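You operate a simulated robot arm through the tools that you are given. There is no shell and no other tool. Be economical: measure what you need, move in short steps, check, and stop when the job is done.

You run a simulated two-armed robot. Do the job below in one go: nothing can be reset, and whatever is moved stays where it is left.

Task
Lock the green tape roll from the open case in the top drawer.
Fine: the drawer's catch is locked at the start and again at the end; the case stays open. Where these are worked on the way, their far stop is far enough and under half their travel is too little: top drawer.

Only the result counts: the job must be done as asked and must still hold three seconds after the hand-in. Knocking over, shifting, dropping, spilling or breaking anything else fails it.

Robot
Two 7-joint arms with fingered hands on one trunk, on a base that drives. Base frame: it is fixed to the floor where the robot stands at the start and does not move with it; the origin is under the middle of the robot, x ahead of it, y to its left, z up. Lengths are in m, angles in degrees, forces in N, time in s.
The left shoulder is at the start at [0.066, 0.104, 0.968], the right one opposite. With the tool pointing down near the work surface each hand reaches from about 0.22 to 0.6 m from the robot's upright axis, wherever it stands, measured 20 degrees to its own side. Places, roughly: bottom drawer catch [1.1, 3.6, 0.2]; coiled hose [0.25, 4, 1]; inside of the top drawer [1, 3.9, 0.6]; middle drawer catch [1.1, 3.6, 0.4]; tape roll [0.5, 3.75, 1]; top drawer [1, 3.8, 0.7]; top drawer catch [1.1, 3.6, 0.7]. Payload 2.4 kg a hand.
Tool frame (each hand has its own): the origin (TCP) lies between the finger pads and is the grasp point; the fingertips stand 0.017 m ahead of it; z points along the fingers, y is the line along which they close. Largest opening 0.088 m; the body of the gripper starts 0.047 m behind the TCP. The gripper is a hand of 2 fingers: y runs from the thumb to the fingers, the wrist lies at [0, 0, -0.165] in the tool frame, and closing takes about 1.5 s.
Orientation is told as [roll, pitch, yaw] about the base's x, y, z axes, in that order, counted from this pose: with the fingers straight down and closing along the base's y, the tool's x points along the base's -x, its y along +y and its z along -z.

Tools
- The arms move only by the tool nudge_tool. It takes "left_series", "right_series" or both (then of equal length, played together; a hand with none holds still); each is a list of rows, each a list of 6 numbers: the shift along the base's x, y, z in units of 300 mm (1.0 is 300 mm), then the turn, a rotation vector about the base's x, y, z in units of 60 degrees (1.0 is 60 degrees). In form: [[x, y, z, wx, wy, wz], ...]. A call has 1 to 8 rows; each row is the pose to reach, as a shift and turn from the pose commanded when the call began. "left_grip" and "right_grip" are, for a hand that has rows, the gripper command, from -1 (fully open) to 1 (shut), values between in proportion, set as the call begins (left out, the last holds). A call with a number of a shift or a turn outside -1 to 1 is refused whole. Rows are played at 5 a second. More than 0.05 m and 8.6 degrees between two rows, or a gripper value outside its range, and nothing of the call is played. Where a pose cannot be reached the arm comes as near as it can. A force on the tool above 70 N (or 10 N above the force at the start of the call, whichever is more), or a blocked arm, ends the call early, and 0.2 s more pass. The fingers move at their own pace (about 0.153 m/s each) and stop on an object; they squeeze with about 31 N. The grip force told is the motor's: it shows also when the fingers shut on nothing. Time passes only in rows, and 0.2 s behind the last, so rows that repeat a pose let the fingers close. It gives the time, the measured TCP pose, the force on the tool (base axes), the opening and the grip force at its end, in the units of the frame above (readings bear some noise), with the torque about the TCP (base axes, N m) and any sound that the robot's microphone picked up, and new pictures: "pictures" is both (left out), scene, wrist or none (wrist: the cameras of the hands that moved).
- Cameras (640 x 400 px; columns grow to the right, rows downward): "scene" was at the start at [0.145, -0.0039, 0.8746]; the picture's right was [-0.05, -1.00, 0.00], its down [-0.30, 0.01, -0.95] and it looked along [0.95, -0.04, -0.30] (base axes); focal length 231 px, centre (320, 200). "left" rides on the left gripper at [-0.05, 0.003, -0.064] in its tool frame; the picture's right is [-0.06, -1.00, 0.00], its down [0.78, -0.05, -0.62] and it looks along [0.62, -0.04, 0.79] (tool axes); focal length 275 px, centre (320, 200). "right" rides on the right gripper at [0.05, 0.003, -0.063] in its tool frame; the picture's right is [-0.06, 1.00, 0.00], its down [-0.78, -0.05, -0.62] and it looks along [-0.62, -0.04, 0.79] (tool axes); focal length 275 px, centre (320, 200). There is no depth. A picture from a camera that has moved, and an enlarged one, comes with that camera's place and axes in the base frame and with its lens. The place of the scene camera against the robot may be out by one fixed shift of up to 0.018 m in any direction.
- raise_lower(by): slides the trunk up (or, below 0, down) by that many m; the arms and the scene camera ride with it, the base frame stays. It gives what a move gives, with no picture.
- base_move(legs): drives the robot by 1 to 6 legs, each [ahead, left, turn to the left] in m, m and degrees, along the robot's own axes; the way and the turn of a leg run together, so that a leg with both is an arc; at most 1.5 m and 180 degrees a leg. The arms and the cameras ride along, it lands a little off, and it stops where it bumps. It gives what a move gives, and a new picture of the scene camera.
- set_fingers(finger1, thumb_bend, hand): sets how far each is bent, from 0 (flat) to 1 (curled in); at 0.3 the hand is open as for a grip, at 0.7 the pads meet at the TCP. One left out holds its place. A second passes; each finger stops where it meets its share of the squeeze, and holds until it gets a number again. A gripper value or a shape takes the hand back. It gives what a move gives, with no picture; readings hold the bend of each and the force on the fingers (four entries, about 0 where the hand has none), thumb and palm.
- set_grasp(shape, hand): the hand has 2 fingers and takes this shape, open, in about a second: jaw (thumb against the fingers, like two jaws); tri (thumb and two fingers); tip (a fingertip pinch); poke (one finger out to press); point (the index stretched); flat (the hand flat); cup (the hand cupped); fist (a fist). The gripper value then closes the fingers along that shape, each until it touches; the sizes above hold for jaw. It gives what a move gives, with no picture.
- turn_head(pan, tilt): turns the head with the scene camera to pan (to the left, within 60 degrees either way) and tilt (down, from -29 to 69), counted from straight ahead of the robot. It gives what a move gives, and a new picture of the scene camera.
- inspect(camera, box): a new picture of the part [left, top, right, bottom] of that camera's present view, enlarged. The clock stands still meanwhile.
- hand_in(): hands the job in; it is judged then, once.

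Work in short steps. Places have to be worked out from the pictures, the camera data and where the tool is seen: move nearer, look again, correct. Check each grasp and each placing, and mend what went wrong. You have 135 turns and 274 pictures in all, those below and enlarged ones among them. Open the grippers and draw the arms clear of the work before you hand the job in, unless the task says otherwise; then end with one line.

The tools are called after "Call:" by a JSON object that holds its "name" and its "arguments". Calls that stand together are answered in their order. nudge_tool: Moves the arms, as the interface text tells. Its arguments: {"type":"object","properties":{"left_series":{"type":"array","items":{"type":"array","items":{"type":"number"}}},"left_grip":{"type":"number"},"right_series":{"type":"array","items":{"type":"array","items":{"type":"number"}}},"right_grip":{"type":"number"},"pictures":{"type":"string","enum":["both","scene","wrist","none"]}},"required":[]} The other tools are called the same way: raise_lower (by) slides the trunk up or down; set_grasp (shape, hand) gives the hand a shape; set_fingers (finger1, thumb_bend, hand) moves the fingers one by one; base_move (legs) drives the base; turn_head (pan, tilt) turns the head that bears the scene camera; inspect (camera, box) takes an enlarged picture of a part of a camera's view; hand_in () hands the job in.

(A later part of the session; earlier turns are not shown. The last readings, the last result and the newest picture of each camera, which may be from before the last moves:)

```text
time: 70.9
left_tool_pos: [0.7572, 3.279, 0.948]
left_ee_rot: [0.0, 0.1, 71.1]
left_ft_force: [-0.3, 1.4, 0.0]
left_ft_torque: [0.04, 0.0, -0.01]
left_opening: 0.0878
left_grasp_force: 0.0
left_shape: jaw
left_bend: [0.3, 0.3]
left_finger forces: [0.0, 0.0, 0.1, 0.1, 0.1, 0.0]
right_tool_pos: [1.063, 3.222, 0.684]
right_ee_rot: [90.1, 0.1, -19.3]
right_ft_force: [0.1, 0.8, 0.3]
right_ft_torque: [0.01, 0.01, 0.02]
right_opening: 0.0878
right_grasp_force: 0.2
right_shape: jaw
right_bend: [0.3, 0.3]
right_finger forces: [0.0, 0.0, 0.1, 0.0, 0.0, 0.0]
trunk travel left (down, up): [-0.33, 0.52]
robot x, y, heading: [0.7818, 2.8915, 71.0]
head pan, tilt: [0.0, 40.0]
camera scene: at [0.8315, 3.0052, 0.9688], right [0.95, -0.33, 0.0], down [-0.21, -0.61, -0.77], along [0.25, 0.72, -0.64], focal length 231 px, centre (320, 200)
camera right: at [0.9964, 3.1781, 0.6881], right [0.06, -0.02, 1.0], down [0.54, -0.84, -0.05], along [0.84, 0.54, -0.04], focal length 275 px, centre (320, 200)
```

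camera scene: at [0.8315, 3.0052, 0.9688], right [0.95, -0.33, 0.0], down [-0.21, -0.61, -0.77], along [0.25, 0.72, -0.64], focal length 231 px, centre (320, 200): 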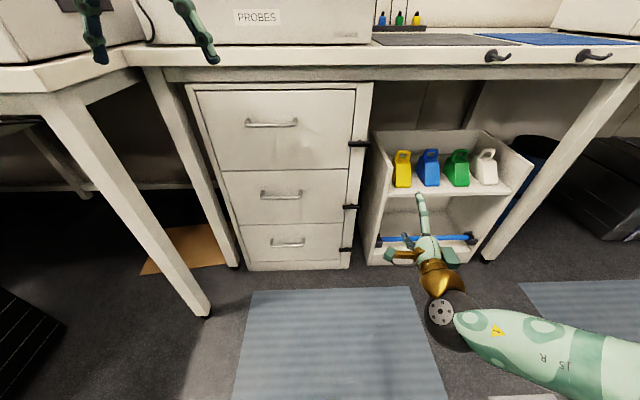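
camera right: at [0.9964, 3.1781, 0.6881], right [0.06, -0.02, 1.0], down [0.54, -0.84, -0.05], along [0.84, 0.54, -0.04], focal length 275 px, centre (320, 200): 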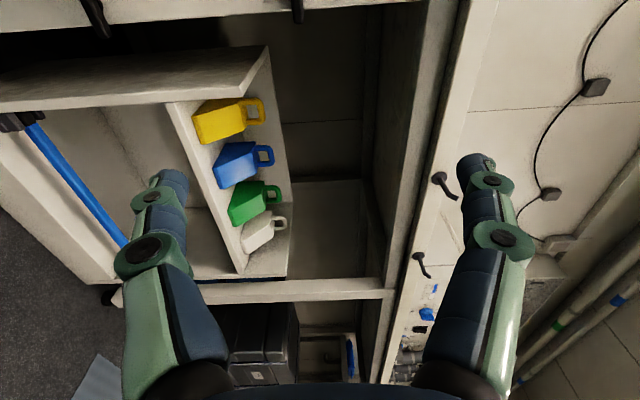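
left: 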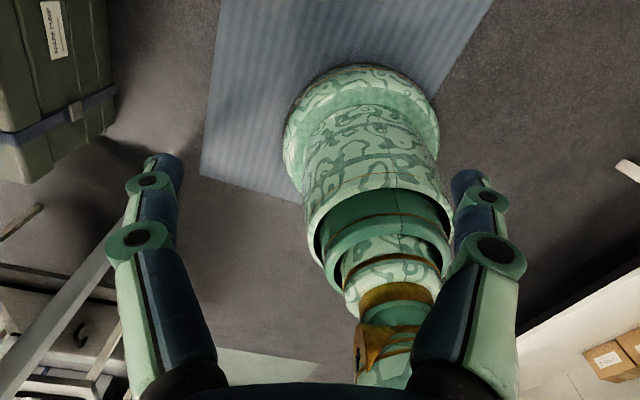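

The catch shows at the top edge of the wrist view. I shift about 3.5 cm left, 2 cm down and 12 cm ahead, to look again.

Call:
{"name": "nudge_tool", "arguments": {"right_series": [[0.006, 0.14, -0.02, 0, 0, 0], [0.012, 0.28, -0.045, 0, 0, 0], [0.017, 0.417, -0.067, 0, 0, 0]]}}

```text
time: 71.7
left_tool_pos: [0.759, 3.2787, 0.9497]
left_ee_rot: [0.0, 0.0, 71.0]
left_ft_force: [-0.6, 0.0, 0.1]
left_ft_torque: [-0.02, 0.01, -0.01]
left_opening: 0.0877
left_grasp_force: 0.0
left_shape: jaw
left_bend: [0.3, 0.3]
left_finger forces: [0.1, 0.0, 0.0, 0.0, 0.1, 0.1]
right_tool_pos: [1.0665, 3.3251, 0.6685]
right_ee_rot: [90.2, 0.1, -19.2]
right_ft_force: [-0.9, -0.1, -0.7]
right_ft_torque: [-0.01, -0.01, -0.01]
right_opening: 0.0881
right_grasp_force: 0.0
right_shape: jaw
right_bend: [0.3, 0.3]
right_finger forces: [0.1, 0.0, 0.1, 0.0, 0.0, 0.1]
right hand out of reach, approached as far as the arm can: row 3
trunk travel left (down, up): [-0.33, 0.52]
robot x, y, heading: [0.7791, 2.8958, 70.8]
head pan, tilt: [0.0, 40.0]
camera scene: at [0.8321, 3.0047, 0.9688], right [0.95, -0.33, 0.0], down [-0.21, -0.61, -0.77], along [0.25, 0.72, -0.64], focal length 231 px, centre (320, 200)
camera right: at [1.0005, 3.2813, 0.672], right [0.06, -0.02, 1.0], down [0.54, -0.84, -0.05], along [0.84, 0.54, -0.04], focal length 275 px, centre (320, 200)
```

scene: 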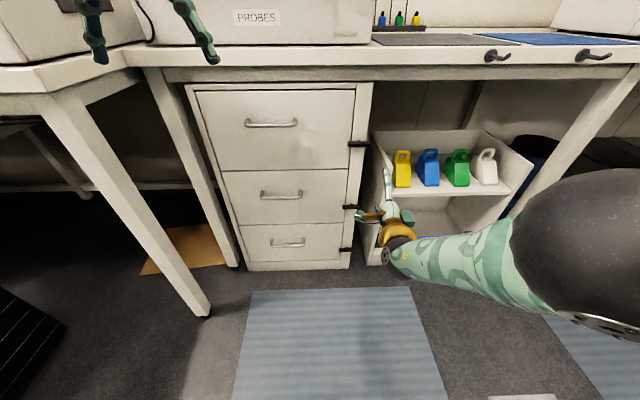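
right: 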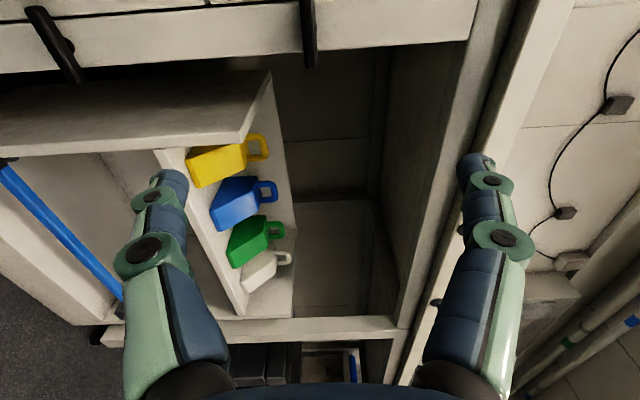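

The right hand ran out of reach because the trunk is high and far. Two wrist views place the catch at [1.131, 3.550, 0.660]. I lower the trunk, raise the arm to make up for it, and drive ahead.

Call:
{"name": "raise_lower", "arguments": {"by": -0.15}}

Call:
{"name": "nudge_tool", "arguments": {"right_series": [[0, -0.05, 0.14, 0, 0, 0], [0, -0.1, 0.28, 0, 0, 0], [0, -0.1, 0.42, 0, 0, 0], [0, -0.1, 0.48, 0, 0, 0]], "pictures": "none"}}

Call:
{"name": "base_move", "arguments": {"legs": [[0.14, 0, 0]]}}

Call:
{"name": "inspect", "arguments": {"camera": "right", "box": [0, 0, 640, 400]}}

```text
time: 73.4
left_tool_pos: [0.757, 3.2795, 0.7984]
left_ee_rot: [0.0, 0.0, 70.9]
left_ft_force: [-0.1, -0.7, 0.4]
left_ft_torque: [0.01, 0.0, -0.01]
left_opening: 0.0877
left_grasp_force: 0.0
left_shape: jaw
left_bend: [0.3, 0.3]
left_finger forces: [0.1, 0.0, 0.0, 0.0, 0.0, 0.0]
right_tool_pos: [1.0657, 3.326, 0.522]
right_ee_rot: [90.1, -0.1, -19.3]
right_ft_force: [-0.3, 0.1, 0.3]
right_ft_torque: [-0.03, -0.05, 0.02]
right_opening: 0.0877
right_grasp_force: 0.1
right_shape: jaw
right_bend: [0.3, 0.3]
right_finger forces: [0.1, 0.0, 0.1, 0.1, 0.1, 0.0]
trunk travel left (down, up): [-0.18, 0.67]
robot x, y, heading: [0.7768, 2.8931, 70.9]
head pan, tilt: [0.0, 40.0]
```

```text
time: 74.4
left_tool_pos: [0.7571, 3.2798, 0.7985]
left_ee_rot: [0.0, 0.1, 71.1]
left_ft_force: [-0.2, -0.9, -0.6]
left_ft_torque: [0.0, 0.05, 0.0]
left_opening: 0.0876
left_grasp_force: 0.1
left_shape: jaw
left_bend: [0.3, 0.3]
left_finger forces: [0.0, 0.0, 0.0, 0.0, 0.1, 0.0]
right_tool_pos: [1.0671, 3.2947, 0.6635]
right_ee_rot: [90.1, -0.1, -19.2]
right_ft_force: [0.2, 0.5, -0.1]
right_ft_torque: [0.0, 0.0, 0.0]
right_opening: 0.088
right_grasp_force: 0.1
right_shape: jaw
right_bend: [0.3, 0.3]
right_finger forces: [0.0, 0.1, 0.0, 0.0, 0.0, 0.0]
trunk travel left (down, up): [-0.18, 0.67]
robot x, y, heading: [0.7793, 2.8919, 70.9]
head pan, tilt: [0.0, 40.0]
```

```text
time: 75.8
left_tool_pos: [0.803, 3.4122, 0.7985]
left_ee_rot: [0.0, 0.0, 71.0]
left_ft_force: [-0.5, 0.7, 0.4]
left_ft_torque: [-0.02, -0.02, -0.01]
left_opening: 0.0877
left_grasp_force: 0.0
left_shape: jaw
left_bend: [0.3, 0.3]
left_finger forces: [0.0, 0.0, 0.0, 0.1, 0.0, 0.0]
right_tool_pos: [1.1124, 3.4285, 0.663]
right_ee_rot: [90.1, 0.0, -19.4]
right_ft_force: [0.3, -0.8, 0.4]
right_ft_torque: [0.01, -0.01, 0.02]
right_opening: 0.0878
right_grasp_force: 0.0
right_shape: jaw
right_bend: [0.3, 0.3]
right_finger forces: [0.1, 0.0, 0.0, 0.0, 0.0, 0.0]
trunk travel left (down, up): [-0.18, 0.67]
robot x, y, heading: [0.8229, 3.0251, 71.1]
head pan, tilt: [0.0, 40.0]
camera scene: at [0.879, 3.1432, 0.8191], right [0.95, -0.33, 0.0], down [-0.21, -0.61, -0.77], along [0.25, 0.72, -0.64], focal length 231 px, centre (320, 200)
```

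scene: 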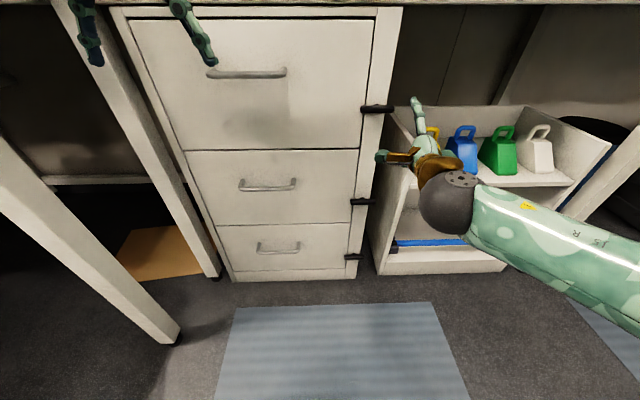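

```text
1.00 times, centred on (320, 200) of right (not enlarged: the box is as wide or as high as the picture)
camera zoom: at [1.0453, 3.3842, 0.6672], right [0.06, -0.02, 1.0], down [0.54, -0.84, -0.05], along [0.84, 0.54, -0.04], focal length 275 px, centre (320, 200)
```

zoom: 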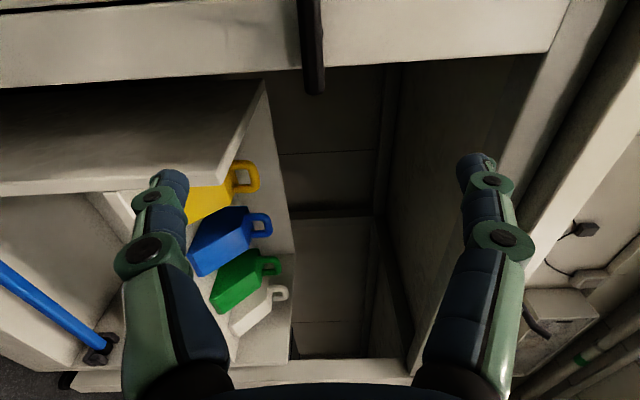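

The catch agrees with the estimate. I shift 2 cm left and go ahead about 10 cm so the fingers straddle the bar.

Call:
{"name": "nudge_tool", "arguments": {"right_series": [[-0.069, 0.024, -0.01, 0, 0, 0], [-0.035, 0.122, -0.01, 0, 0, 0], [0.0, 0.22, -0.01, 0, 0, 0], [0.025, 0.295, -0.01, 0, 0, 0], [0.042, 0.345, -0.01, 0, 0, 0]]}}

```text
time: 77.0
left_tool_pos: [0.8022, 3.4118, 0.799]
left_ee_rot: [0.1, 0.0, 71.0]
left_ft_force: [0.2, 0.4, 0.4]
left_ft_torque: [0.02, 0.0, 0.0]
left_opening: 0.0881
left_grasp_force: 0.0
left_shape: jaw
left_bend: [0.3, 0.3]
left_finger forces: [0.0, 0.0, 0.1, 0.1, 0.1, 0.0]
right_tool_pos: [1.1245, 3.5326, 0.6623]
right_ee_rot: [90.1, -0.1, -19.2]
right_ft_force: [-0.5, 0.1, -0.8]
right_ft_torque: [0.0, -0.02, 0.0]
right_opening: 0.088
right_grasp_force: 0.1
right_shape: jaw
right_bend: [0.3, 0.3]
right_finger forces: [0.0, 0.0, 0.0, 0.1, 0.0, 0.1]
trunk travel left (down, up): [-0.18, 0.67]
robot x, y, heading: [0.8285, 3.0234, 71.2]
head pan, tilt: [0.0, 40.0]
camera scene: at [0.879, 3.1432, 0.8191], right [0.95, -0.33, 0.0], down [-0.21, -0.61, -0.77], along [0.25, 0.72, -0.64], focal length 231 px, centre (320, 200)
camera right: at [1.056, 3.4872, 0.6649], right [0.06, -0.02, 1.0], down [0.54, -0.84, -0.05], along [0.84, 0.54, -0.04], focal length 275 px, centre (320, 200)
```

scene: 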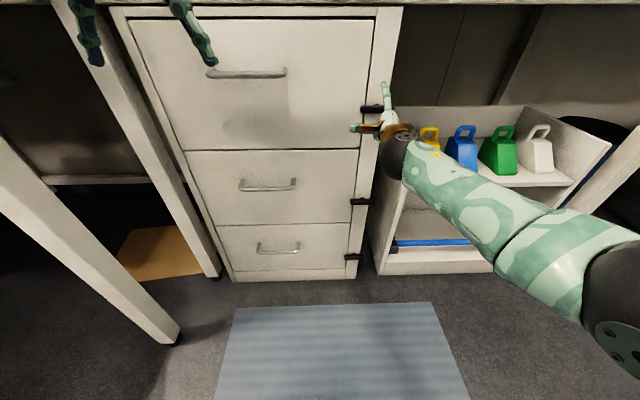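
right: 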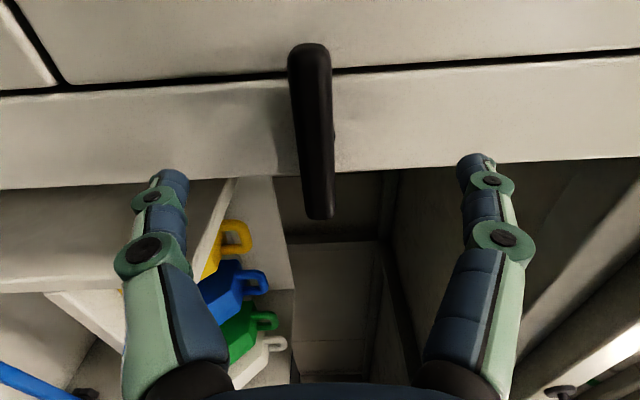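

The fingers straddle the bar; it sits about 7 mm left and 15 mm ahead. I nudge in, then close in the next call.

Call:
{"name": "nudge_tool", "arguments": {"right_series": [[-0.004, 0.026, 0, 0, 0, 0], [-0.007, 0.052, 0, 0, 0, 0]], "pictures": "none"}}

Call:
{"name": "nudge_tool", "arguments": {"right_series": [[0, 0, 0, 0, 0, 0], [0, 0, 0, 0, 0, 0], [0, 0, 0, 0, 0, 0], [0, 0, 0, 0, 0, 0], [0, 0, 0, 0, 0, 0], [0, 0, 0, 0, 0, 0]], "right_grip": 1, "pictures": "wrist"}}

```text
time: 77.5
left_tool_pos: [0.8029, 3.4111, 0.7987]
left_ee_rot: [0.0, 0.0, 70.9]
left_ft_force: [-0.2, 0.0, 0.2]
left_ft_torque: [-0.01, -0.01, 0.0]
left_opening: 0.0879
left_grasp_force: 0.0
left_shape: jaw
left_bend: [0.3, 0.3]
left_finger forces: [0.0, 0.0, 0.1, 0.1, 0.1, 0.1]
right_tool_pos: [1.1233, 3.5469, 0.6606]
right_ee_rot: [90.1, -0.1, -19.3]
right_ft_force: [0.4, 0.9, 0.8]
right_ft_torque: [0.0, 0.02, 0.02]
right_opening: 0.0882
right_grasp_force: 0.0
right_shape: jaw
right_bend: [0.3, 0.3]
right_finger forces: [0.0, 0.0, 0.0, 0.0, 0.1, 0.0]
trunk travel left (down, up): [-0.18, 0.67]
robot x, y, heading: [0.8236, 3.0282, 70.9]
head pan, tilt: [0.0, 40.0]
```

```text
time: 79.0
left_tool_pos: [0.8025, 3.4121, 0.7988]
left_ee_rot: [0.0, 0.0, 70.8]
left_ft_force: [-0.3, 0.5, 0.3]
left_ft_torque: [0.0, -0.01, 0.0]
left_opening: 0.088
left_grasp_force: 0.2
left_shape: jaw
left_bend: [0.3, 0.3]
left_finger forces: [0.0, 0.0, 0.0, 0.1, 0.0, 0.1]
right_tool_pos: [1.1218, 3.5473, 0.6613]
right_ee_rot: [90.1, -0.1, -19.3]
right_ft_force: [1.0, 4.0, 0.7]
right_ft_torque: [0.03, -0.03, -0.02]
right_opening: 0.0085
right_grasp_force: 30.8
right_shape: jaw
right_bend: [0.72, 0.7]
right_finger forces: [25.6, 0.1, 0.1, 0.1, 25.4, 0.0]
trunk travel left (down, up): [-0.18, 0.67]
robot x, y, heading: [0.8211, 3.0259, 70.8]
head pan, tilt: [0.0, 40.0]
camera right: at [1.0551, 3.5031, 0.664], right [0.06, -0.02, 1.0], down [0.54, -0.84, -0.05], along [0.84, 0.54, -0.04], focal length 275 px, centre (320, 200)
```

right: 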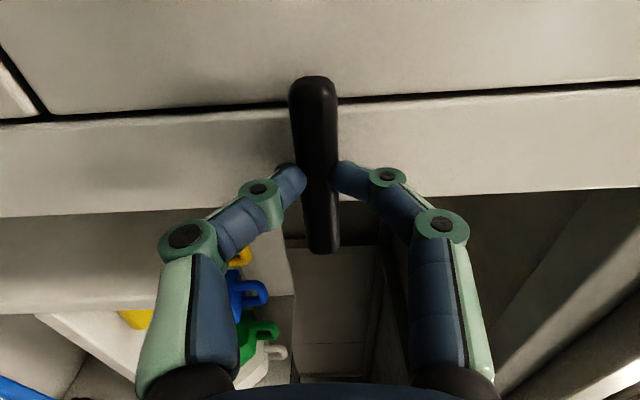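

The bar is held. I twist −60° about the forward axis (left end downward) and watch force and torque.

Call:
{"name": "nudge_tool", "arguments": {"right_series": [[0, 0, 0, -0.047, -0.135, 0], [0, 0, 0, -0.094, -0.27, 0], [0, 0, 0, -0.141, -0.405, 0], [0, 0, 0, -0.188, -0.54, 0], [0, 0, 0, -0.235, -0.675, 0]]}}

```text
time: 80.2
left_tool_pos: [0.8021, 3.4115, 0.7985]
left_ee_rot: [0.0, 0.1, 71.1]
left_ft_force: [0.4, 0.6, 0.6]
left_ft_torque: [0.01, 0.0, 0.02]
left_opening: 0.0883
left_grasp_force: 0.0
left_shape: jaw
left_bend: [0.3, 0.3]
left_finger forces: [0.1, 0.0, 0.1, 0.1, 0.0, 0.0]
right_tool_pos: [1.1231, 3.5477, 0.658]
right_ee_rot: [89.9, -43.1, -18.9]
right_ft_force: [-2.3, 2.3, -9.4]
right_ft_torque: [-0.09, 0.09, 0.03]
right_opening: 0.0101
right_grasp_force: 30.7
right_shape: jaw
right_bend: [0.73, 0.71]
right_finger forces: [22.9, 0.0, 0.1, 0.0, 28.3, 0.1]
trunk travel left (down, up): [-0.18, 0.67]
robot x, y, heading: [0.826, 3.0296, 71.2]
head pan, tilt: [0.0, 40.0]
camera scene: at [0.8792, 3.1439, 0.8189], right [0.95, -0.33, 0.0], down [-0.21, -0.61, -0.77], along [0.25, 0.72, -0.64], focal length 231 px, centre (320, 200)
camera right: at [1.0669, 3.4996, 0.6268], right [-0.6, 0.21, 0.77], down [0.37, -0.78, 0.5], along [0.71, 0.59, 0.39], focal length 275 px, centre (320, 200)
```

scene: 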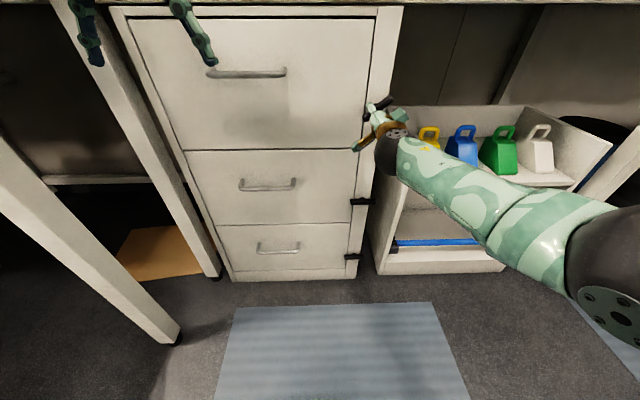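
right: 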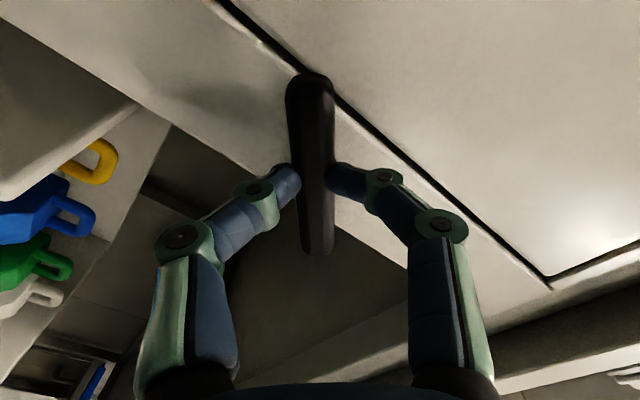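

The bar turns freely with the hand. I continue the remaining 47°.

Call:
{"name": "nudge_tool", "arguments": {"right_series": [[0, 0, 0, -0.047, -0.135, 0], [0, 0, 0, -0.094, -0.27, 0], [0, 0, 0, -0.141, -0.405, 0], [0, 0, 0, -0.188, -0.54, 0], [0, 0, 0, -0.235, -0.675, 0], [0, 0, 0, -0.256, -0.735, 0]]}}

```text
time: 81.5
left_tool_pos: [0.8053, 3.4132, 0.7988]
left_ee_rot: [0.1, 0.1, 71.1]
left_ft_force: [-0.7, -0.4, -0.6]
left_ft_torque: [-0.04, -0.01, -0.02]
left_opening: 0.0878
left_grasp_force: 0.2
left_shape: jaw
left_bend: [0.3, 0.3]
left_finger forces: [0.0, 0.0, 0.0, 0.0, 0.0, 0.0]
right_tool_pos: [1.1248, 3.5478, 0.6586]
right_ee_rot: [22.0, -89.6, 48.8]
right_ft_force: [3.0, -3.1, -33.9]
right_ft_torque: [-0.25, 0.21, -0.09]
right_opening: 0.0109
right_grasp_force: 30.9
right_shape: jaw
right_bend: [0.73, 0.72]
right_finger forces: [24.2, 0.0, 0.0, 0.1, 28.4, 0.0]
trunk travel left (down, up): [-0.18, 0.67]
robot x, y, heading: [0.8214, 3.0269, 71.5]
head pan, tilt: [0.0, 40.0]
camera scene: at [0.8803, 3.1447, 0.8186], right [0.95, -0.33, 0.0], down [-0.21, -0.61, -0.76], along [0.25, 0.72, -0.64], focal length 231 px, centre (320, 200)
camera right: at [1.1018, 3.488, 0.6087], right [-0.94, 0.33, 0.06], down [-0.15, -0.6, 0.79], along [0.3, 0.73, 0.61], focal length 275 px, centre (320, 200)
```

scene: 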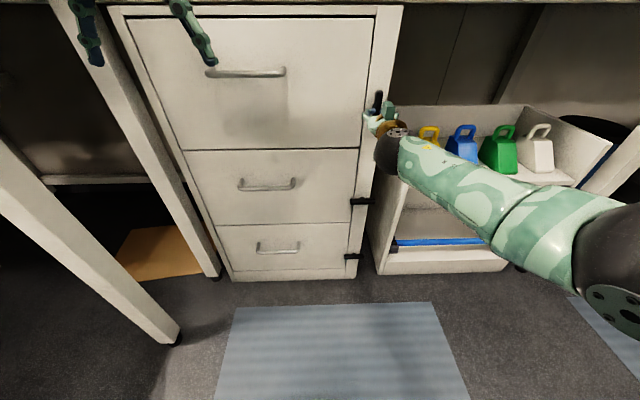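
right: 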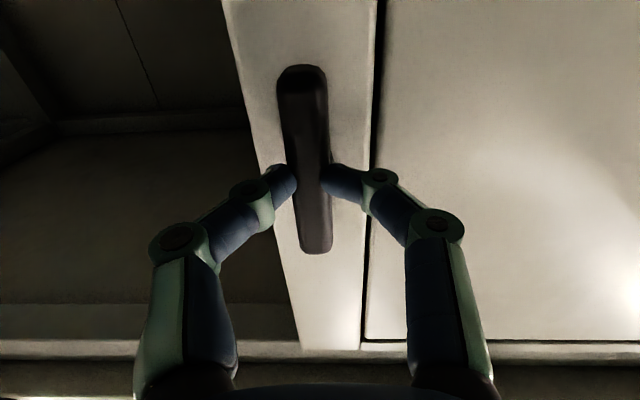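

The bar is now vertical and clear of the drawer edge. I open the fingers and back off straight.

Call:
{"name": "nudge_tool", "arguments": {"right_series": [[0, 0, 0, 0, 0, 0], [0, 0, 0, 0, 0, 0], [0, 0, 0, 0, 0, 0], [0, 0, 0, 0, 0, 0]], "right_grip": -1, "pictures": "none"}}

Call:
{"name": "nudge_tool", "arguments": {"right_series": [[-0.04, -0.11, 0, 0, 0, 0], [-0.08, -0.22, 0, 0, 0, 0], [-0.12, -0.33, 0, 0, 0, 0]]}}

```text
time: 82.5
left_tool_pos: [0.803, 3.4107, 0.7986]
left_ee_rot: [0.0, 0.1, 71.1]
left_ft_force: [0.4, -0.3, -1.3]
left_ft_torque: [-0.02, 0.0, 0.01]
left_opening: 0.0878
left_grasp_force: 0.0
left_shape: jaw
left_bend: [0.3, 0.3]
left_finger forces: [0.0, 0.0, 0.1, 0.0, 0.0, 0.0]
right_tool_pos: [1.1226, 3.5476, 0.6631]
right_ee_rot: [107.0, -89.6, -36.2]
right_ft_force: [-0.7, 0.3, -0.1]
right_ft_torque: [0.01, 0.0, 0.0]
right_opening: 0.0877
right_grasp_force: 0.0
right_shape: jaw
right_bend: [0.3, 0.3]
right_finger forces: [0.0, 0.1, 0.0, 0.1, 0.1, 0.0]
trunk travel left (down, up): [-0.18, 0.67]
robot x, y, heading: [0.826, 3.027, 71.0]
head pan, tilt: [0.0, 40.0]
```

```text
time: 83.3
left_tool_pos: [0.8034, 3.4123, 0.7987]
left_ee_rot: [0.0, -0.1, 71.0]
left_ft_force: [0.4, -0.9, 0.4]
left_ft_torque: [0.01, 0.0, -0.01]
left_opening: 0.088
left_grasp_force: 0.1
left_shape: jaw
left_bend: [0.3, 0.3]
left_finger forces: [0.1, 0.0, 0.0, 0.1, 0.1, 0.1]
right_tool_pos: [1.0888, 3.4479, 0.6603]
right_ee_rot: [100.7, -89.7, -30.0]
right_ft_force: [-0.9, -0.5, -0.1]
right_ft_torque: [0.02, 0.0, -0.03]
right_opening: 0.0881
right_grasp_force: 0.0
right_shape: jaw
right_bend: [0.3, 0.3]
right_finger forces: [0.0, 0.0, 0.0, 0.0, 0.0, 0.1]
trunk travel left (down, up): [-0.18, 0.67]
robot x, y, heading: [0.8235, 3.0286, 71.1]
head pan, tilt: [0.0, 40.0]
camera scene: at [0.879, 3.1433, 0.8191], right [0.95, -0.33, 0.0], down [-0.21, -0.61, -0.77], along [0.25, 0.72, -0.64], focal length 231 px, centre (320, 200)
camera right: at [1.0653, 3.3896, 0.6105], right [-0.94, 0.33, 0.07], down [-0.15, -0.6, 0.78], along [0.3, 0.73, 0.62], focal length 275 px, centre (320, 200)
```

scene: 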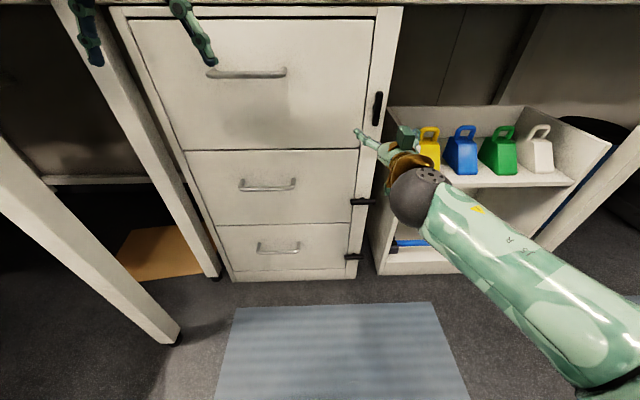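
right: 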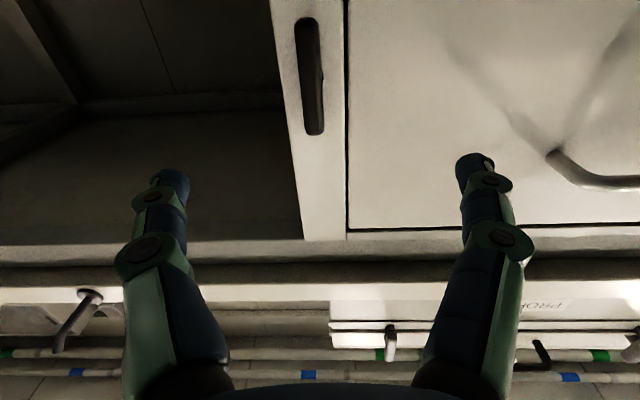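

The catch is open. I roll the right hand back +90° for the horizontal handle, and draw the left hand up and back before shifting left.

Call:
{"name": "nudge_tool", "arguments": {"right_series": [[0, 0, 0, 0.047, 0.135, 0], [0, 0, 0, 0.094, 0.27, 0], [0, 0, 0.02, 0.141, 0.405, 0], [0, 0, 0.04, 0.188, 0.54, 0], [0, 0, 0.08, 0.235, 0.675, 0], [0, 0, 0.12, 0.282, 0.81, 0], [0, 0, 0.15, 0.33, 0.944, 0]], "left_series": [[-0.02, -0.05, 0.1, 0, 0, 0], [-0.04, -0.1, 0.2, 0, 0, 0], [-0.06, -0.17, 0.3, 0, 0, 0], [-0.08, -0.23, 0.4, 0, 0, 0], [-0.1, -0.3, 0.5, 0, 0, 0], [-0.1, -0.3, 0.6, 0, 0, 0], [-0.1, -0.3, 0.7, 0, 0, 0]], "pictures": "none"}}

Call:
{"name": "nudge_tool", "arguments": {"right_series": [[0, 0, 0, 0.041, 0.118, 0], [0, 0, 0, 0.082, 0.236, 0], [0, 0, 0, 0.124, 0.354, 0], [0, 0, 0, 0.165, 0.472, 0]], "pictures": "none"}}

Call:
{"name": "base_move", "arguments": {"legs": [[0, 0.2, 0]]}}

Call:
{"name": "inspect", "arguments": {"camera": "right", "box": [0, 0, 640, 400]}}

```text
time: 85.0
left_tool_pos: [0.7744, 3.3199, 1.0089]
left_ee_rot: [0.0, 0.0, 71.0]
left_ft_force: [-0.4, -0.5, -0.1]
left_ft_torque: [0.02, -0.01, 0.0]
left_opening: 0.0881
left_grasp_force: 0.0
left_shape: jaw
left_bend: [0.3, 0.3]
left_finger forces: [0.0, 0.1, 0.0, 0.1, 0.0, 0.1]
right_tool_pos: [1.0866, 3.447, 0.7067]
right_ee_rot: [90.2, -29.5, -19.4]
right_ft_force: [-0.7, 0.2, 0.0]
right_ft_torque: [-0.02, -0.03, 0.04]
right_opening: 0.088
right_grasp_force: 0.1
right_shape: jaw
right_bend: [0.3, 0.3]
right_finger forces: [0.0, 0.1, 0.0, 0.1, 0.0, 0.0]
trunk travel left (down, up): [-0.18, 0.67]
robot x, y, heading: [0.8229, 3.0296, 71.0]
head pan, tilt: [0.0, 40.0]
```

```text
time: 86.0
left_tool_pos: [0.7738, 3.3198, 1.0078]
left_ee_rot: [0.0, 0.0, 71.0]
left_ft_force: [-0.7, 0.0, -0.8]
left_ft_torque: [0.01, 0.0, -0.03]
left_opening: 0.0879
left_grasp_force: 0.1
left_shape: jaw
left_bend: [0.3, 0.3]
left_finger forces: [0.0, 0.1, 0.0, 0.0, 0.1, 0.0]
right_tool_pos: [1.0859, 3.4463, 0.7062]
right_ee_rot: [90.3, 0.5, -19.4]
right_ft_force: [-0.1, -0.3, 0.6]
right_ft_torque: [-0.02, 0.02, 0.01]
right_opening: 0.0881
right_grasp_force: 0.3
right_shape: jaw
right_bend: [0.3, 0.3]
right_finger forces: [0.1, 0.0, 0.0, 0.0, 0.0, 0.0]
trunk travel left (down, up): [-0.18, 0.67]
robot x, y, heading: [0.8226, 3.0262, 70.9]
head pan, tilt: [0.0, 40.0]
```

```text
time: 87.5
left_tool_pos: [0.5871, 3.3868, 1.0087]
left_ee_rot: [0.0, -0.1, 70.8]
left_ft_force: [-0.4, 0.1, -0.5]
left_ft_torque: [0.0, 0.0, 0.01]
left_opening: 0.088
left_grasp_force: 0.1
left_shape: jaw
left_bend: [0.3, 0.3]
left_finger forces: [0.0, 0.0, 0.0, 0.0, 0.1, 0.0]
right_tool_pos: [0.8999, 3.5126, 0.7054]
right_ee_rot: [90.2, 0.3, -19.6]
right_ft_force: [-0.5, 0.0, 1.3]
right_ft_torque: [0.04, -0.02, 0.01]
right_opening: 0.0882
right_grasp_force: 0.1
right_shape: jaw
right_bend: [0.3, 0.3]
right_finger forces: [0.1, 0.0, 0.0, 0.0, 0.1, 0.0]
trunk travel left (down, up): [-0.18, 0.67]
robot x, y, heading: [0.6412, 3.0917, 70.8]
head pan, tilt: [0.0, 40.0]
camera scene: at [0.691, 3.2083, 0.8191], right [0.94, -0.33, 0.0], down [-0.21, -0.61, -0.77], along [0.25, 0.72, -0.64], focal length 231 px, centre (320, 200)
```

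scene: 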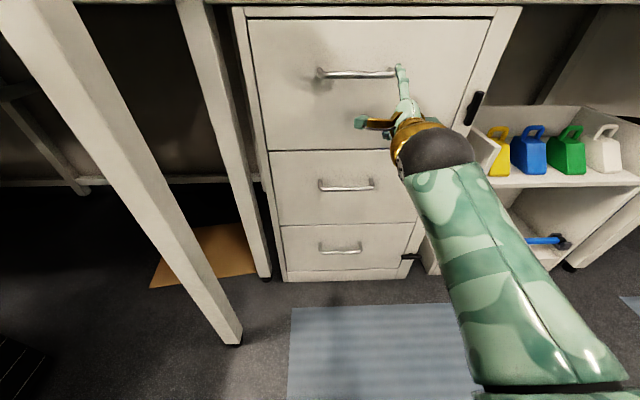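

```text
1.00 times, centred on (320, 200) of right (not enlarged: the box is as wide or as high as the picture)
camera zoom: at [0.8328, 3.4687, 0.7096], right [0.06, -0.03, 1.0], down [0.53, -0.84, -0.06], along [0.84, 0.53, -0.04], focal length 275 px, centre (320, 200)
```

zoom: 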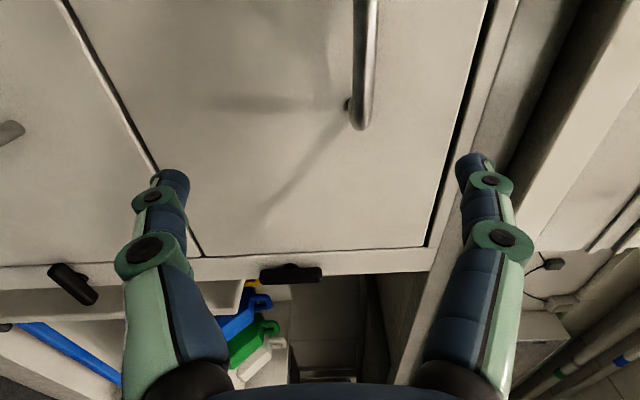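

The handle's right end shows at about [0.94, 3.59, 0.73]. I move left 3.7 cm, up 2.4 cm and ahead 7 cm toward its middle.

Call:
{"name": "nudge_tool", "arguments": {"right_series": [[-0.06, 0.02, 0.04, 0, 0, 0], [-0.116, 0.04, 0.08, 0, 0, 0], [-0.08, 0.15, 0.08, 0, 0, 0], [-0.04, 0.26, 0.08, 0, 0, 0]]}}

```text
time: 88.5
left_tool_pos: [0.5875, 3.3865, 1.0091]
left_ee_rot: [0.0, -0.1, 70.8]
left_ft_force: [-0.4, -0.4, -0.3]
left_ft_torque: [-0.01, 0.0, -0.03]
left_opening: 0.0881
left_grasp_force: 0.1
left_shape: jaw
left_bend: [0.3, 0.3]
left_finger forces: [0.0, 0.0, 0.0, 0.1, 0.0, 0.0]
right_tool_pos: [0.8911, 3.5879, 0.7308]
right_ee_rot: [90.1, -0.4, -19.5]
right_ft_force: [-0.3, -0.6, -0.2]
right_ft_torque: [0.0, 0.02, 0.02]
right_opening: 0.0881
right_grasp_force: 0.0
right_shape: jaw
right_bend: [0.3, 0.3]
right_finger forces: [0.0, 0.1, 0.1, 0.1, 0.0, 0.0]
trunk travel left (down, up): [-0.18, 0.67]
robot x, y, heading: [0.6366, 3.0908, 70.7]
head pan, tilt: [0.0, 40.0]
camera scene: at [0.6909, 3.2083, 0.8191], right [0.94, -0.33, 0.0], down [-0.21, -0.61, -0.77], along [0.25, 0.72, -0.64], focal length 231 px, centre (320, 200)
camera right: at [0.824, 3.5446, 0.7338], right [0.05, -0.02, 1.0], down [0.53, -0.85, -0.04], along [0.85, 0.53, -0.03], focal length 275 px, centre (320, 200)
```

scene: 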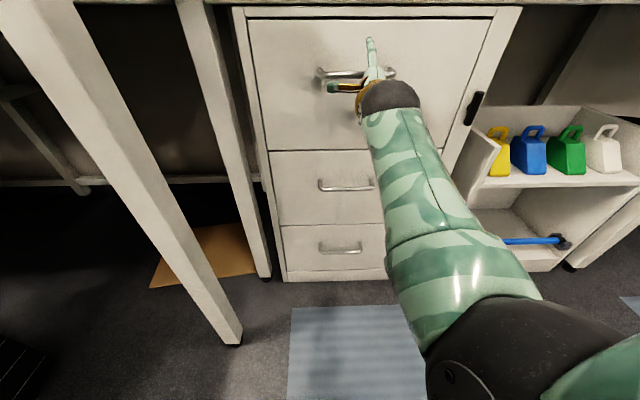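
right: 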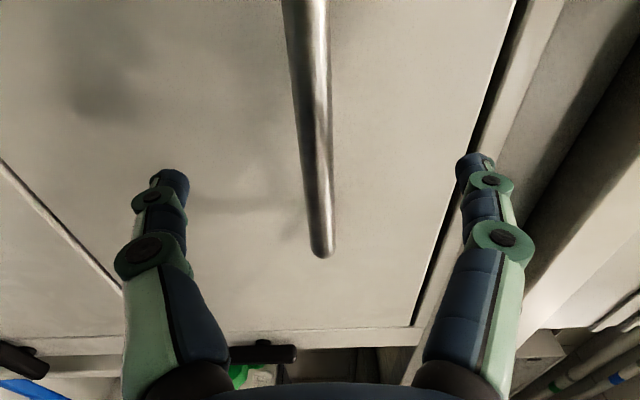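

The bar lies between the fingers, about 1.5 cm ahead of the TCP. I go ahead and close.

Call:
{"name": "nudge_tool", "arguments": {"right_series": [[0.008, 0.025, 0, 0, 0, 0], [0.016, 0.046, 0, 0, 0, 0]], "pictures": "none"}}

Call:
{"name": "nudge_tool", "arguments": {"right_series": [[0, 0, 0, 0, 0, 0], [0, 0, 0, 0, 0, 0], [0, 0, 0, 0, 0, 0], [0, 0, 0, 0, 0, 0], [0, 0, 0, 0, 0, 0], [0, 0, 0, 0, 0, 0]], "right_grip": 1, "pictures": "wrist"}}

```text
time: 89.1
left_tool_pos: [0.5846, 3.3848, 1.0082]
left_ee_rot: [0.0, 0.0, 70.9]
left_ft_force: [0.0, 0.0, -0.2]
left_ft_torque: [-0.02, 0.0, 0.01]
left_opening: 0.0881
left_grasp_force: 0.0
left_shape: jaw
left_bend: [0.3, 0.3]
left_finger forces: [0.0, 0.1, 0.1, 0.0, 0.1, 0.0]
right_tool_pos: [0.8906, 3.6036, 0.731]
right_ee_rot: [90.1, 0.2, -19.5]
right_ft_force: [-0.9, -0.4, -0.4]
right_ft_torque: [-0.02, -0.02, 0.02]
right_opening: 0.0879
right_grasp_force: 0.1
right_shape: jaw
right_bend: [0.3, 0.3]
right_finger forces: [0.0, 0.1, 0.0, 0.0, 0.0, 0.1]
trunk travel left (down, up): [-0.18, 0.67]
robot x, y, heading: [0.6351, 3.0928, 70.9]
head pan, tilt: [0.0, 40.0]
```

```text
time: 90.5
left_tool_pos: [0.5868, 3.3857, 1.0083]
left_ee_rot: [0.0, 0.0, 70.8]
left_ft_force: [-1.6, 0.5, 0.6]
left_ft_torque: [-0.02, -0.04, -0.03]
left_opening: 0.0879
left_grasp_force: 0.2
left_shape: jaw
left_bend: [0.3, 0.3]
left_finger forces: [0.0, 0.0, 0.1, 0.0, 0.0, 0.1]
right_tool_pos: [0.8902, 3.6029, 0.7302]
right_ee_rot: [90.2, 0.2, -19.5]
right_ft_force: [-0.6, -0.1, 0.3]
right_ft_torque: [-0.03, -0.02, 0.0]
right_opening: 0.0
right_grasp_force: 31.4
right_shape: jaw
right_bend: [0.71, 0.73]
right_finger forces: [0.0, 0.0, 0.0, 0.1, 0.0, 0.0]
trunk travel left (down, up): [-0.18, 0.67]
robot x, y, heading: [0.6368, 3.0894, 70.8]
head pan, tilt: [0.0, 40.0]
camera right: at [0.824, 3.56, 0.7344], right [0.06, -0.03, 1.0], down [0.53, -0.84, -0.05], along [0.84, 0.53, -0.04], focal length 275 px, centre (320, 200)
```

right: 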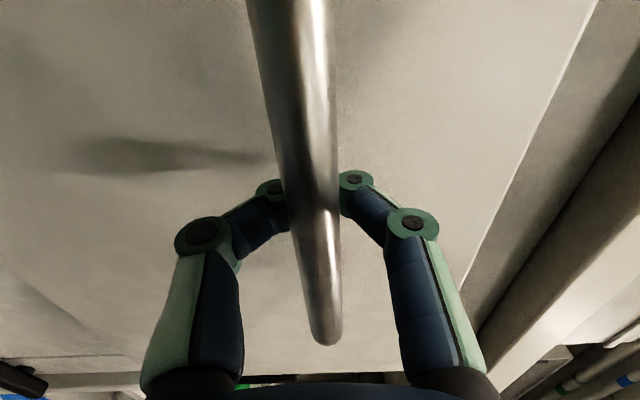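

The fingers met behind the bar, so it sits in the hollow of the closed hand as a hook. I test by pulling back a little.

Call:
{"name": "nudge_tool", "arguments": {"right_series": [[-0.016, -0.047, 0, 0, 0, 0], [-0.033, -0.094, 0, 0, 0, 0], [-0.05, -0.142, 0, 0, 0, 0], [-0.066, -0.189, 0, 0, 0, 0]]}}

```text
time: 91.5
left_tool_pos: [0.5881, 3.3868, 1.0065]
left_ee_rot: [-0.1, 0.2, 71.0]
left_ft_force: [-0.3, 0.3, 0.3]
left_ft_torque: [-0.03, -0.01, 0.04]
left_opening: 0.0877
left_grasp_force: 0.0
left_shape: jaw
left_bend: [0.3, 0.3]
left_finger forces: [0.1, 0.0, 0.0, 0.0, 0.1, 0.1]
right_tool_pos: [0.8955, 3.5773, 0.7606]
right_ee_rot: [93.6, -1.5, -20.1]
right_ft_force: [-13.9, 3.5, -46.6]
right_ft_torque: [1.1, 0.19, -0.33]
right_opening: 0.0107
right_grasp_force: 31.7
right_shape: jaw
right_bend: [0.67, 0.89]
right_finger forces: [0.1, 0.0, 0.1, 0.0, 55.6, 0.0]
trunk travel left (down, up): [-0.18, 0.67]
robot x, y, heading: [0.6317, 3.0896, 70.9]
head pan, tilt: [0.0, 40.0]
stopped in row 4 (right hand): the force on the tool passed its limit at 77 N (the readings are from after the stop); the commanded pose is now the measured one
camera scene: at [0.6907, 3.2108, 0.8184], right [0.95, -0.33, 0.0], down [-0.21, -0.61, -0.76], along [0.25, 0.72, -0.65], focal length 231 px, centre (320, 200)
camera right: at [0.8282, 3.5353, 0.7591], right [0.01, -0.07, 1.0], down [0.53, -0.85, -0.07], along [0.85, 0.53, 0.03], focal length 275 px, centre (320, 200)
```

scene: 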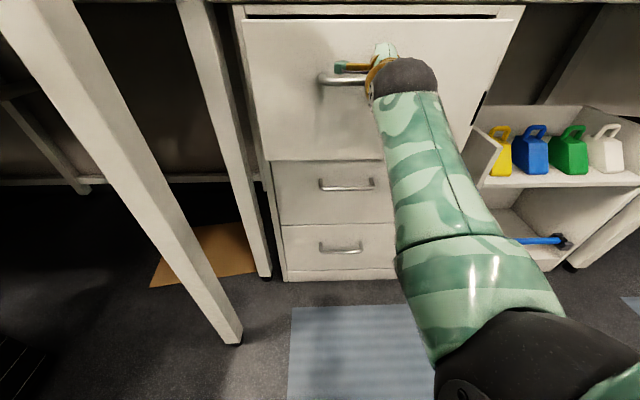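
right: 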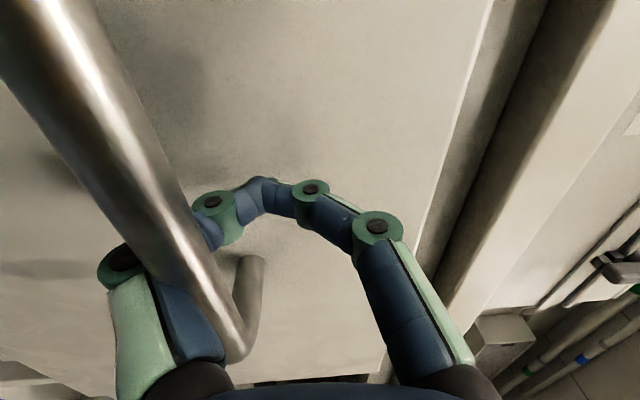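

The drawer came out a few centimetres but the hand rode up and jammed against the bar. I open the fingers in place and look.

Call:
{"name": "nudge_tool", "arguments": {"right_series": [[0, 0, 0, 0, 0, 0], [0, 0, 0, 0, 0, 0], [0, 0, 0, 0, 0, 0]], "right_grip": -1}}

```text
time: 92.2
left_tool_pos: [0.5871, 3.3863, 1.0082]
left_ee_rot: [0.0, 0.2, 70.9]
left_ft_force: [-0.2, -0.5, -0.7]
left_ft_torque: [0.03, -0.01, 0.01]
left_opening: 0.0876
left_grasp_force: 0.0
left_shape: jaw
left_bend: [0.3, 0.3]
left_finger forces: [0.0, 0.0, 0.0, 0.1, 0.0, 0.0]
right_tool_pos: [0.8964, 3.5762, 0.768]
right_ee_rot: [94.8, -1.5, -20.2]
right_ft_force: [-6.5, 1.7, -19.5]
right_ft_torque: [0.43, 0.16, -0.12]
right_opening: 0.0872
right_grasp_force: 0.2
right_shape: jaw
right_bend: [0.3, 0.29]
right_finger forces: [0.0, 0.0, 0.0, 0.0, 16.0, 0.0]
trunk travel left (down, up): [-0.18, 0.67]
robot x, y, heading: [0.6383, 3.0904, 70.7]
head pan, tilt: [0.0, 40.0]
camera scene: at [0.691, 3.2093, 0.8191], right [0.94, -0.33, 0.0], down [-0.21, -0.61, -0.77], along [0.25, 0.72, -0.64], focal length 231 px, centre (320, 200)
camera right: at [0.8288, 3.5329, 0.7644], right [0.0, -0.09, 1.0], down [0.53, -0.85, -0.08], along [0.85, 0.52, 0.04], focal length 275 px, centre (320, 200)
```

scene: 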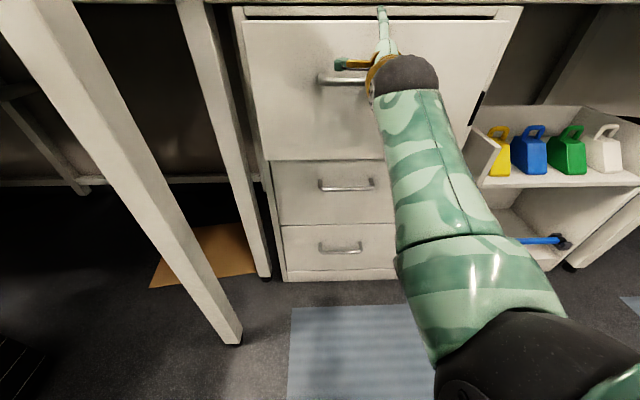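
right: 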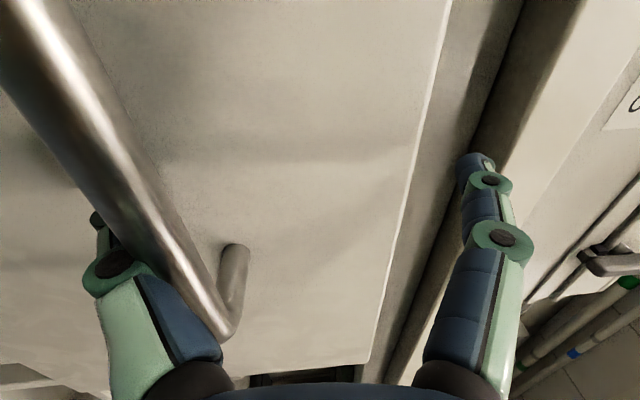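

The bar sits deep near the thumb: the drawer slid out faster than the hand. I recentre by moving back 3 cm and down 3.7 cm, and level the hand.

Call:
{"name": "nudge_tool", "arguments": {"right_series": [[-0.016, -0.047, -0.03, -0.037, 0.013, 0], [-0.033, -0.095, -0.08, -0.074, 0.026, 0], [-0.033, -0.095, -0.123, -0.074, 0.026, 0]]}}

```text
time: 93.2
left_tool_pos: [0.587, 3.3859, 1.0088]
left_ee_rot: [0.0, 0.1, 70.9]
left_ft_force: [0.2, 0.2, 0.3]
left_ft_torque: [-0.02, 0.01, 0.0]
left_opening: 0.0878
left_grasp_force: 0.1
left_shape: jaw
left_bend: [0.3, 0.3]
left_finger forces: [0.1, 0.0, 0.0, 0.0, 0.0, 0.1]
right_tool_pos: [0.9002, 3.5621, 0.7719]
right_ee_rot: [95.5, -2.7, -20.6]
right_ft_force: [-3.8, 1.1, -8.0]
right_ft_torque: [0.03, 0.21, -0.01]
right_opening: 0.0879
right_grasp_force: 0.1
right_shape: jaw
right_bend: [0.3, 0.24]
right_finger forces: [0.0, 0.0, 0.0, 0.1, 6.6, 0.0]
trunk travel left (down, up): [-0.18, 0.67]
robot x, y, heading: [0.6392, 3.092, 70.6]
head pan, tilt: [0.0, 40.0]
stopped in row 3 (right hand): the arm was blocked; the commanded pose is now the measured one
camera scene: at [0.6907, 3.2089, 0.8191], right [0.94, -0.33, 0.0], down [-0.21, -0.61, -0.77], along [0.25, 0.72, -0.64], focal length 231 px, centre (320, 200)
camera right: at [0.8323, 3.5203, 0.7676], right [-0.02, -0.09, 1.0], down [0.52, -0.85, -0.07], along [0.85, 0.52, 0.07], focal length 275 px, centre (320, 200)
```

scene: 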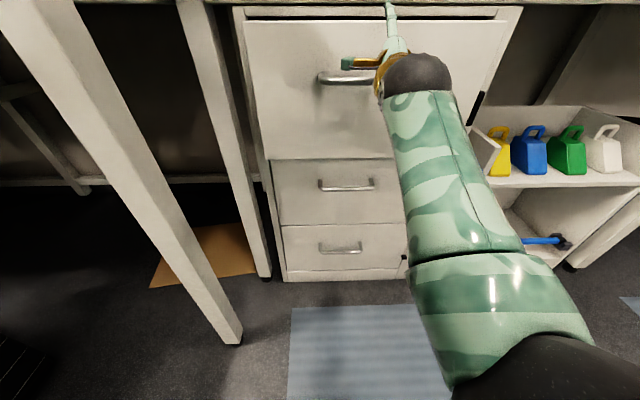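
right: 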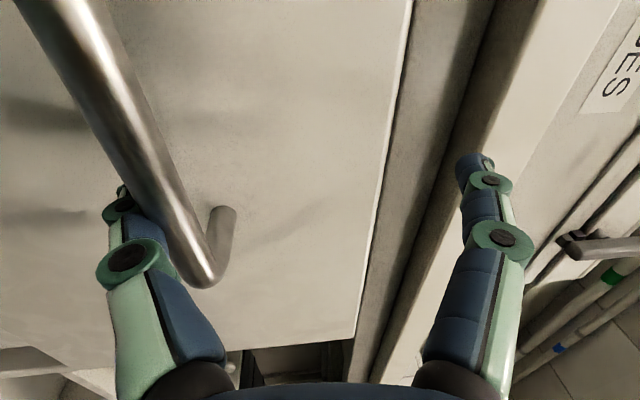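

Readings are ambiguous on which side of the bar the thumb lies, so I simply back straight out along the hand axis with the fingers open.

Call:
{"name": "nudge_tool", "arguments": {"right_series": [[-0.016, -0.047, 0, 0, 0, 0], [-0.033, -0.095, 0, 0, 0, 0], [-0.05, -0.142, 0, 0, 0, 0], [-0.066, -0.189, 0, 0, 0, 0], [-0.082, -0.236, 0, 0, 0, 0]]}}

```text
time: 94.2
left_tool_pos: [0.5871, 3.3855, 1.0076]
left_ee_rot: [0.1, 0.0, 70.9]
left_ft_force: [0.5, 0.6, 0.5]
left_ft_torque: [0.0, 0.0, 0.0]
left_opening: 0.0879
left_grasp_force: 0.0
left_shape: jaw
left_bend: [0.3, 0.3]
left_finger forces: [0.1, 0.1, 0.0, 0.0, 0.0, 0.0]
right_tool_pos: [0.8955, 3.5345, 0.8447]
right_ee_rot: [105.5, -3.5, -21.6]
right_ft_force: [-0.6, -0.2, 0.1]
right_ft_torque: [0.04, 0.02, 0.01]
right_opening: 0.0882
right_grasp_force: 0.1
right_shape: jaw
right_bend: [0.3, 0.3]
right_finger forces: [0.0, 0.1, 0.0, 0.0, 0.1, 0.0]
trunk travel left (down, up): [-0.18, 0.67]
robot x, y, heading: [0.6325, 3.0907, 70.9]
head pan, tilt: [0.0, 40.0]
stopped in row 4 (right hand): the arm was blocked; the commanded pose is now the measured one
camera scene: at [0.691, 3.2084, 0.8191], right [0.94, -0.33, 0.0], down [-0.21, -0.61, -0.77], along [0.25, 0.72, -0.64], focal length 231 px, centre (320, 200)
camera right: at [0.8285, 3.4946, 0.8274], right [-0.09, -0.25, 0.96], down [0.53, -0.83, -0.16], along [0.84, 0.49, 0.21], focal length 275 px, centre (320, 200)
```

scene: 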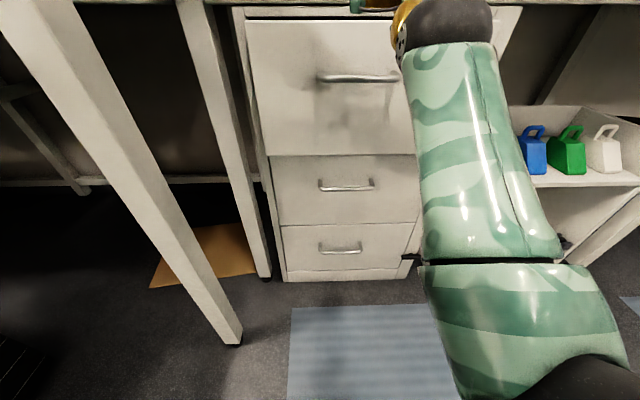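
right: 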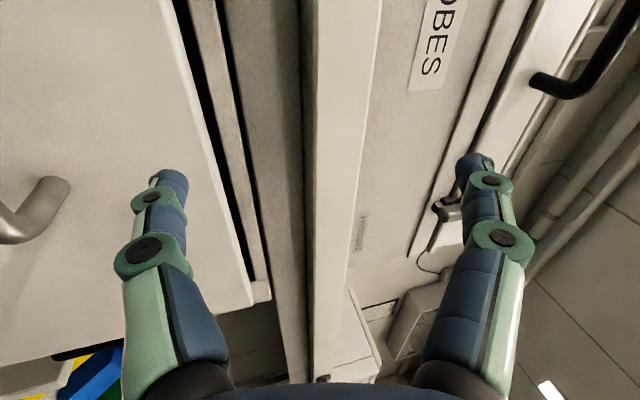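

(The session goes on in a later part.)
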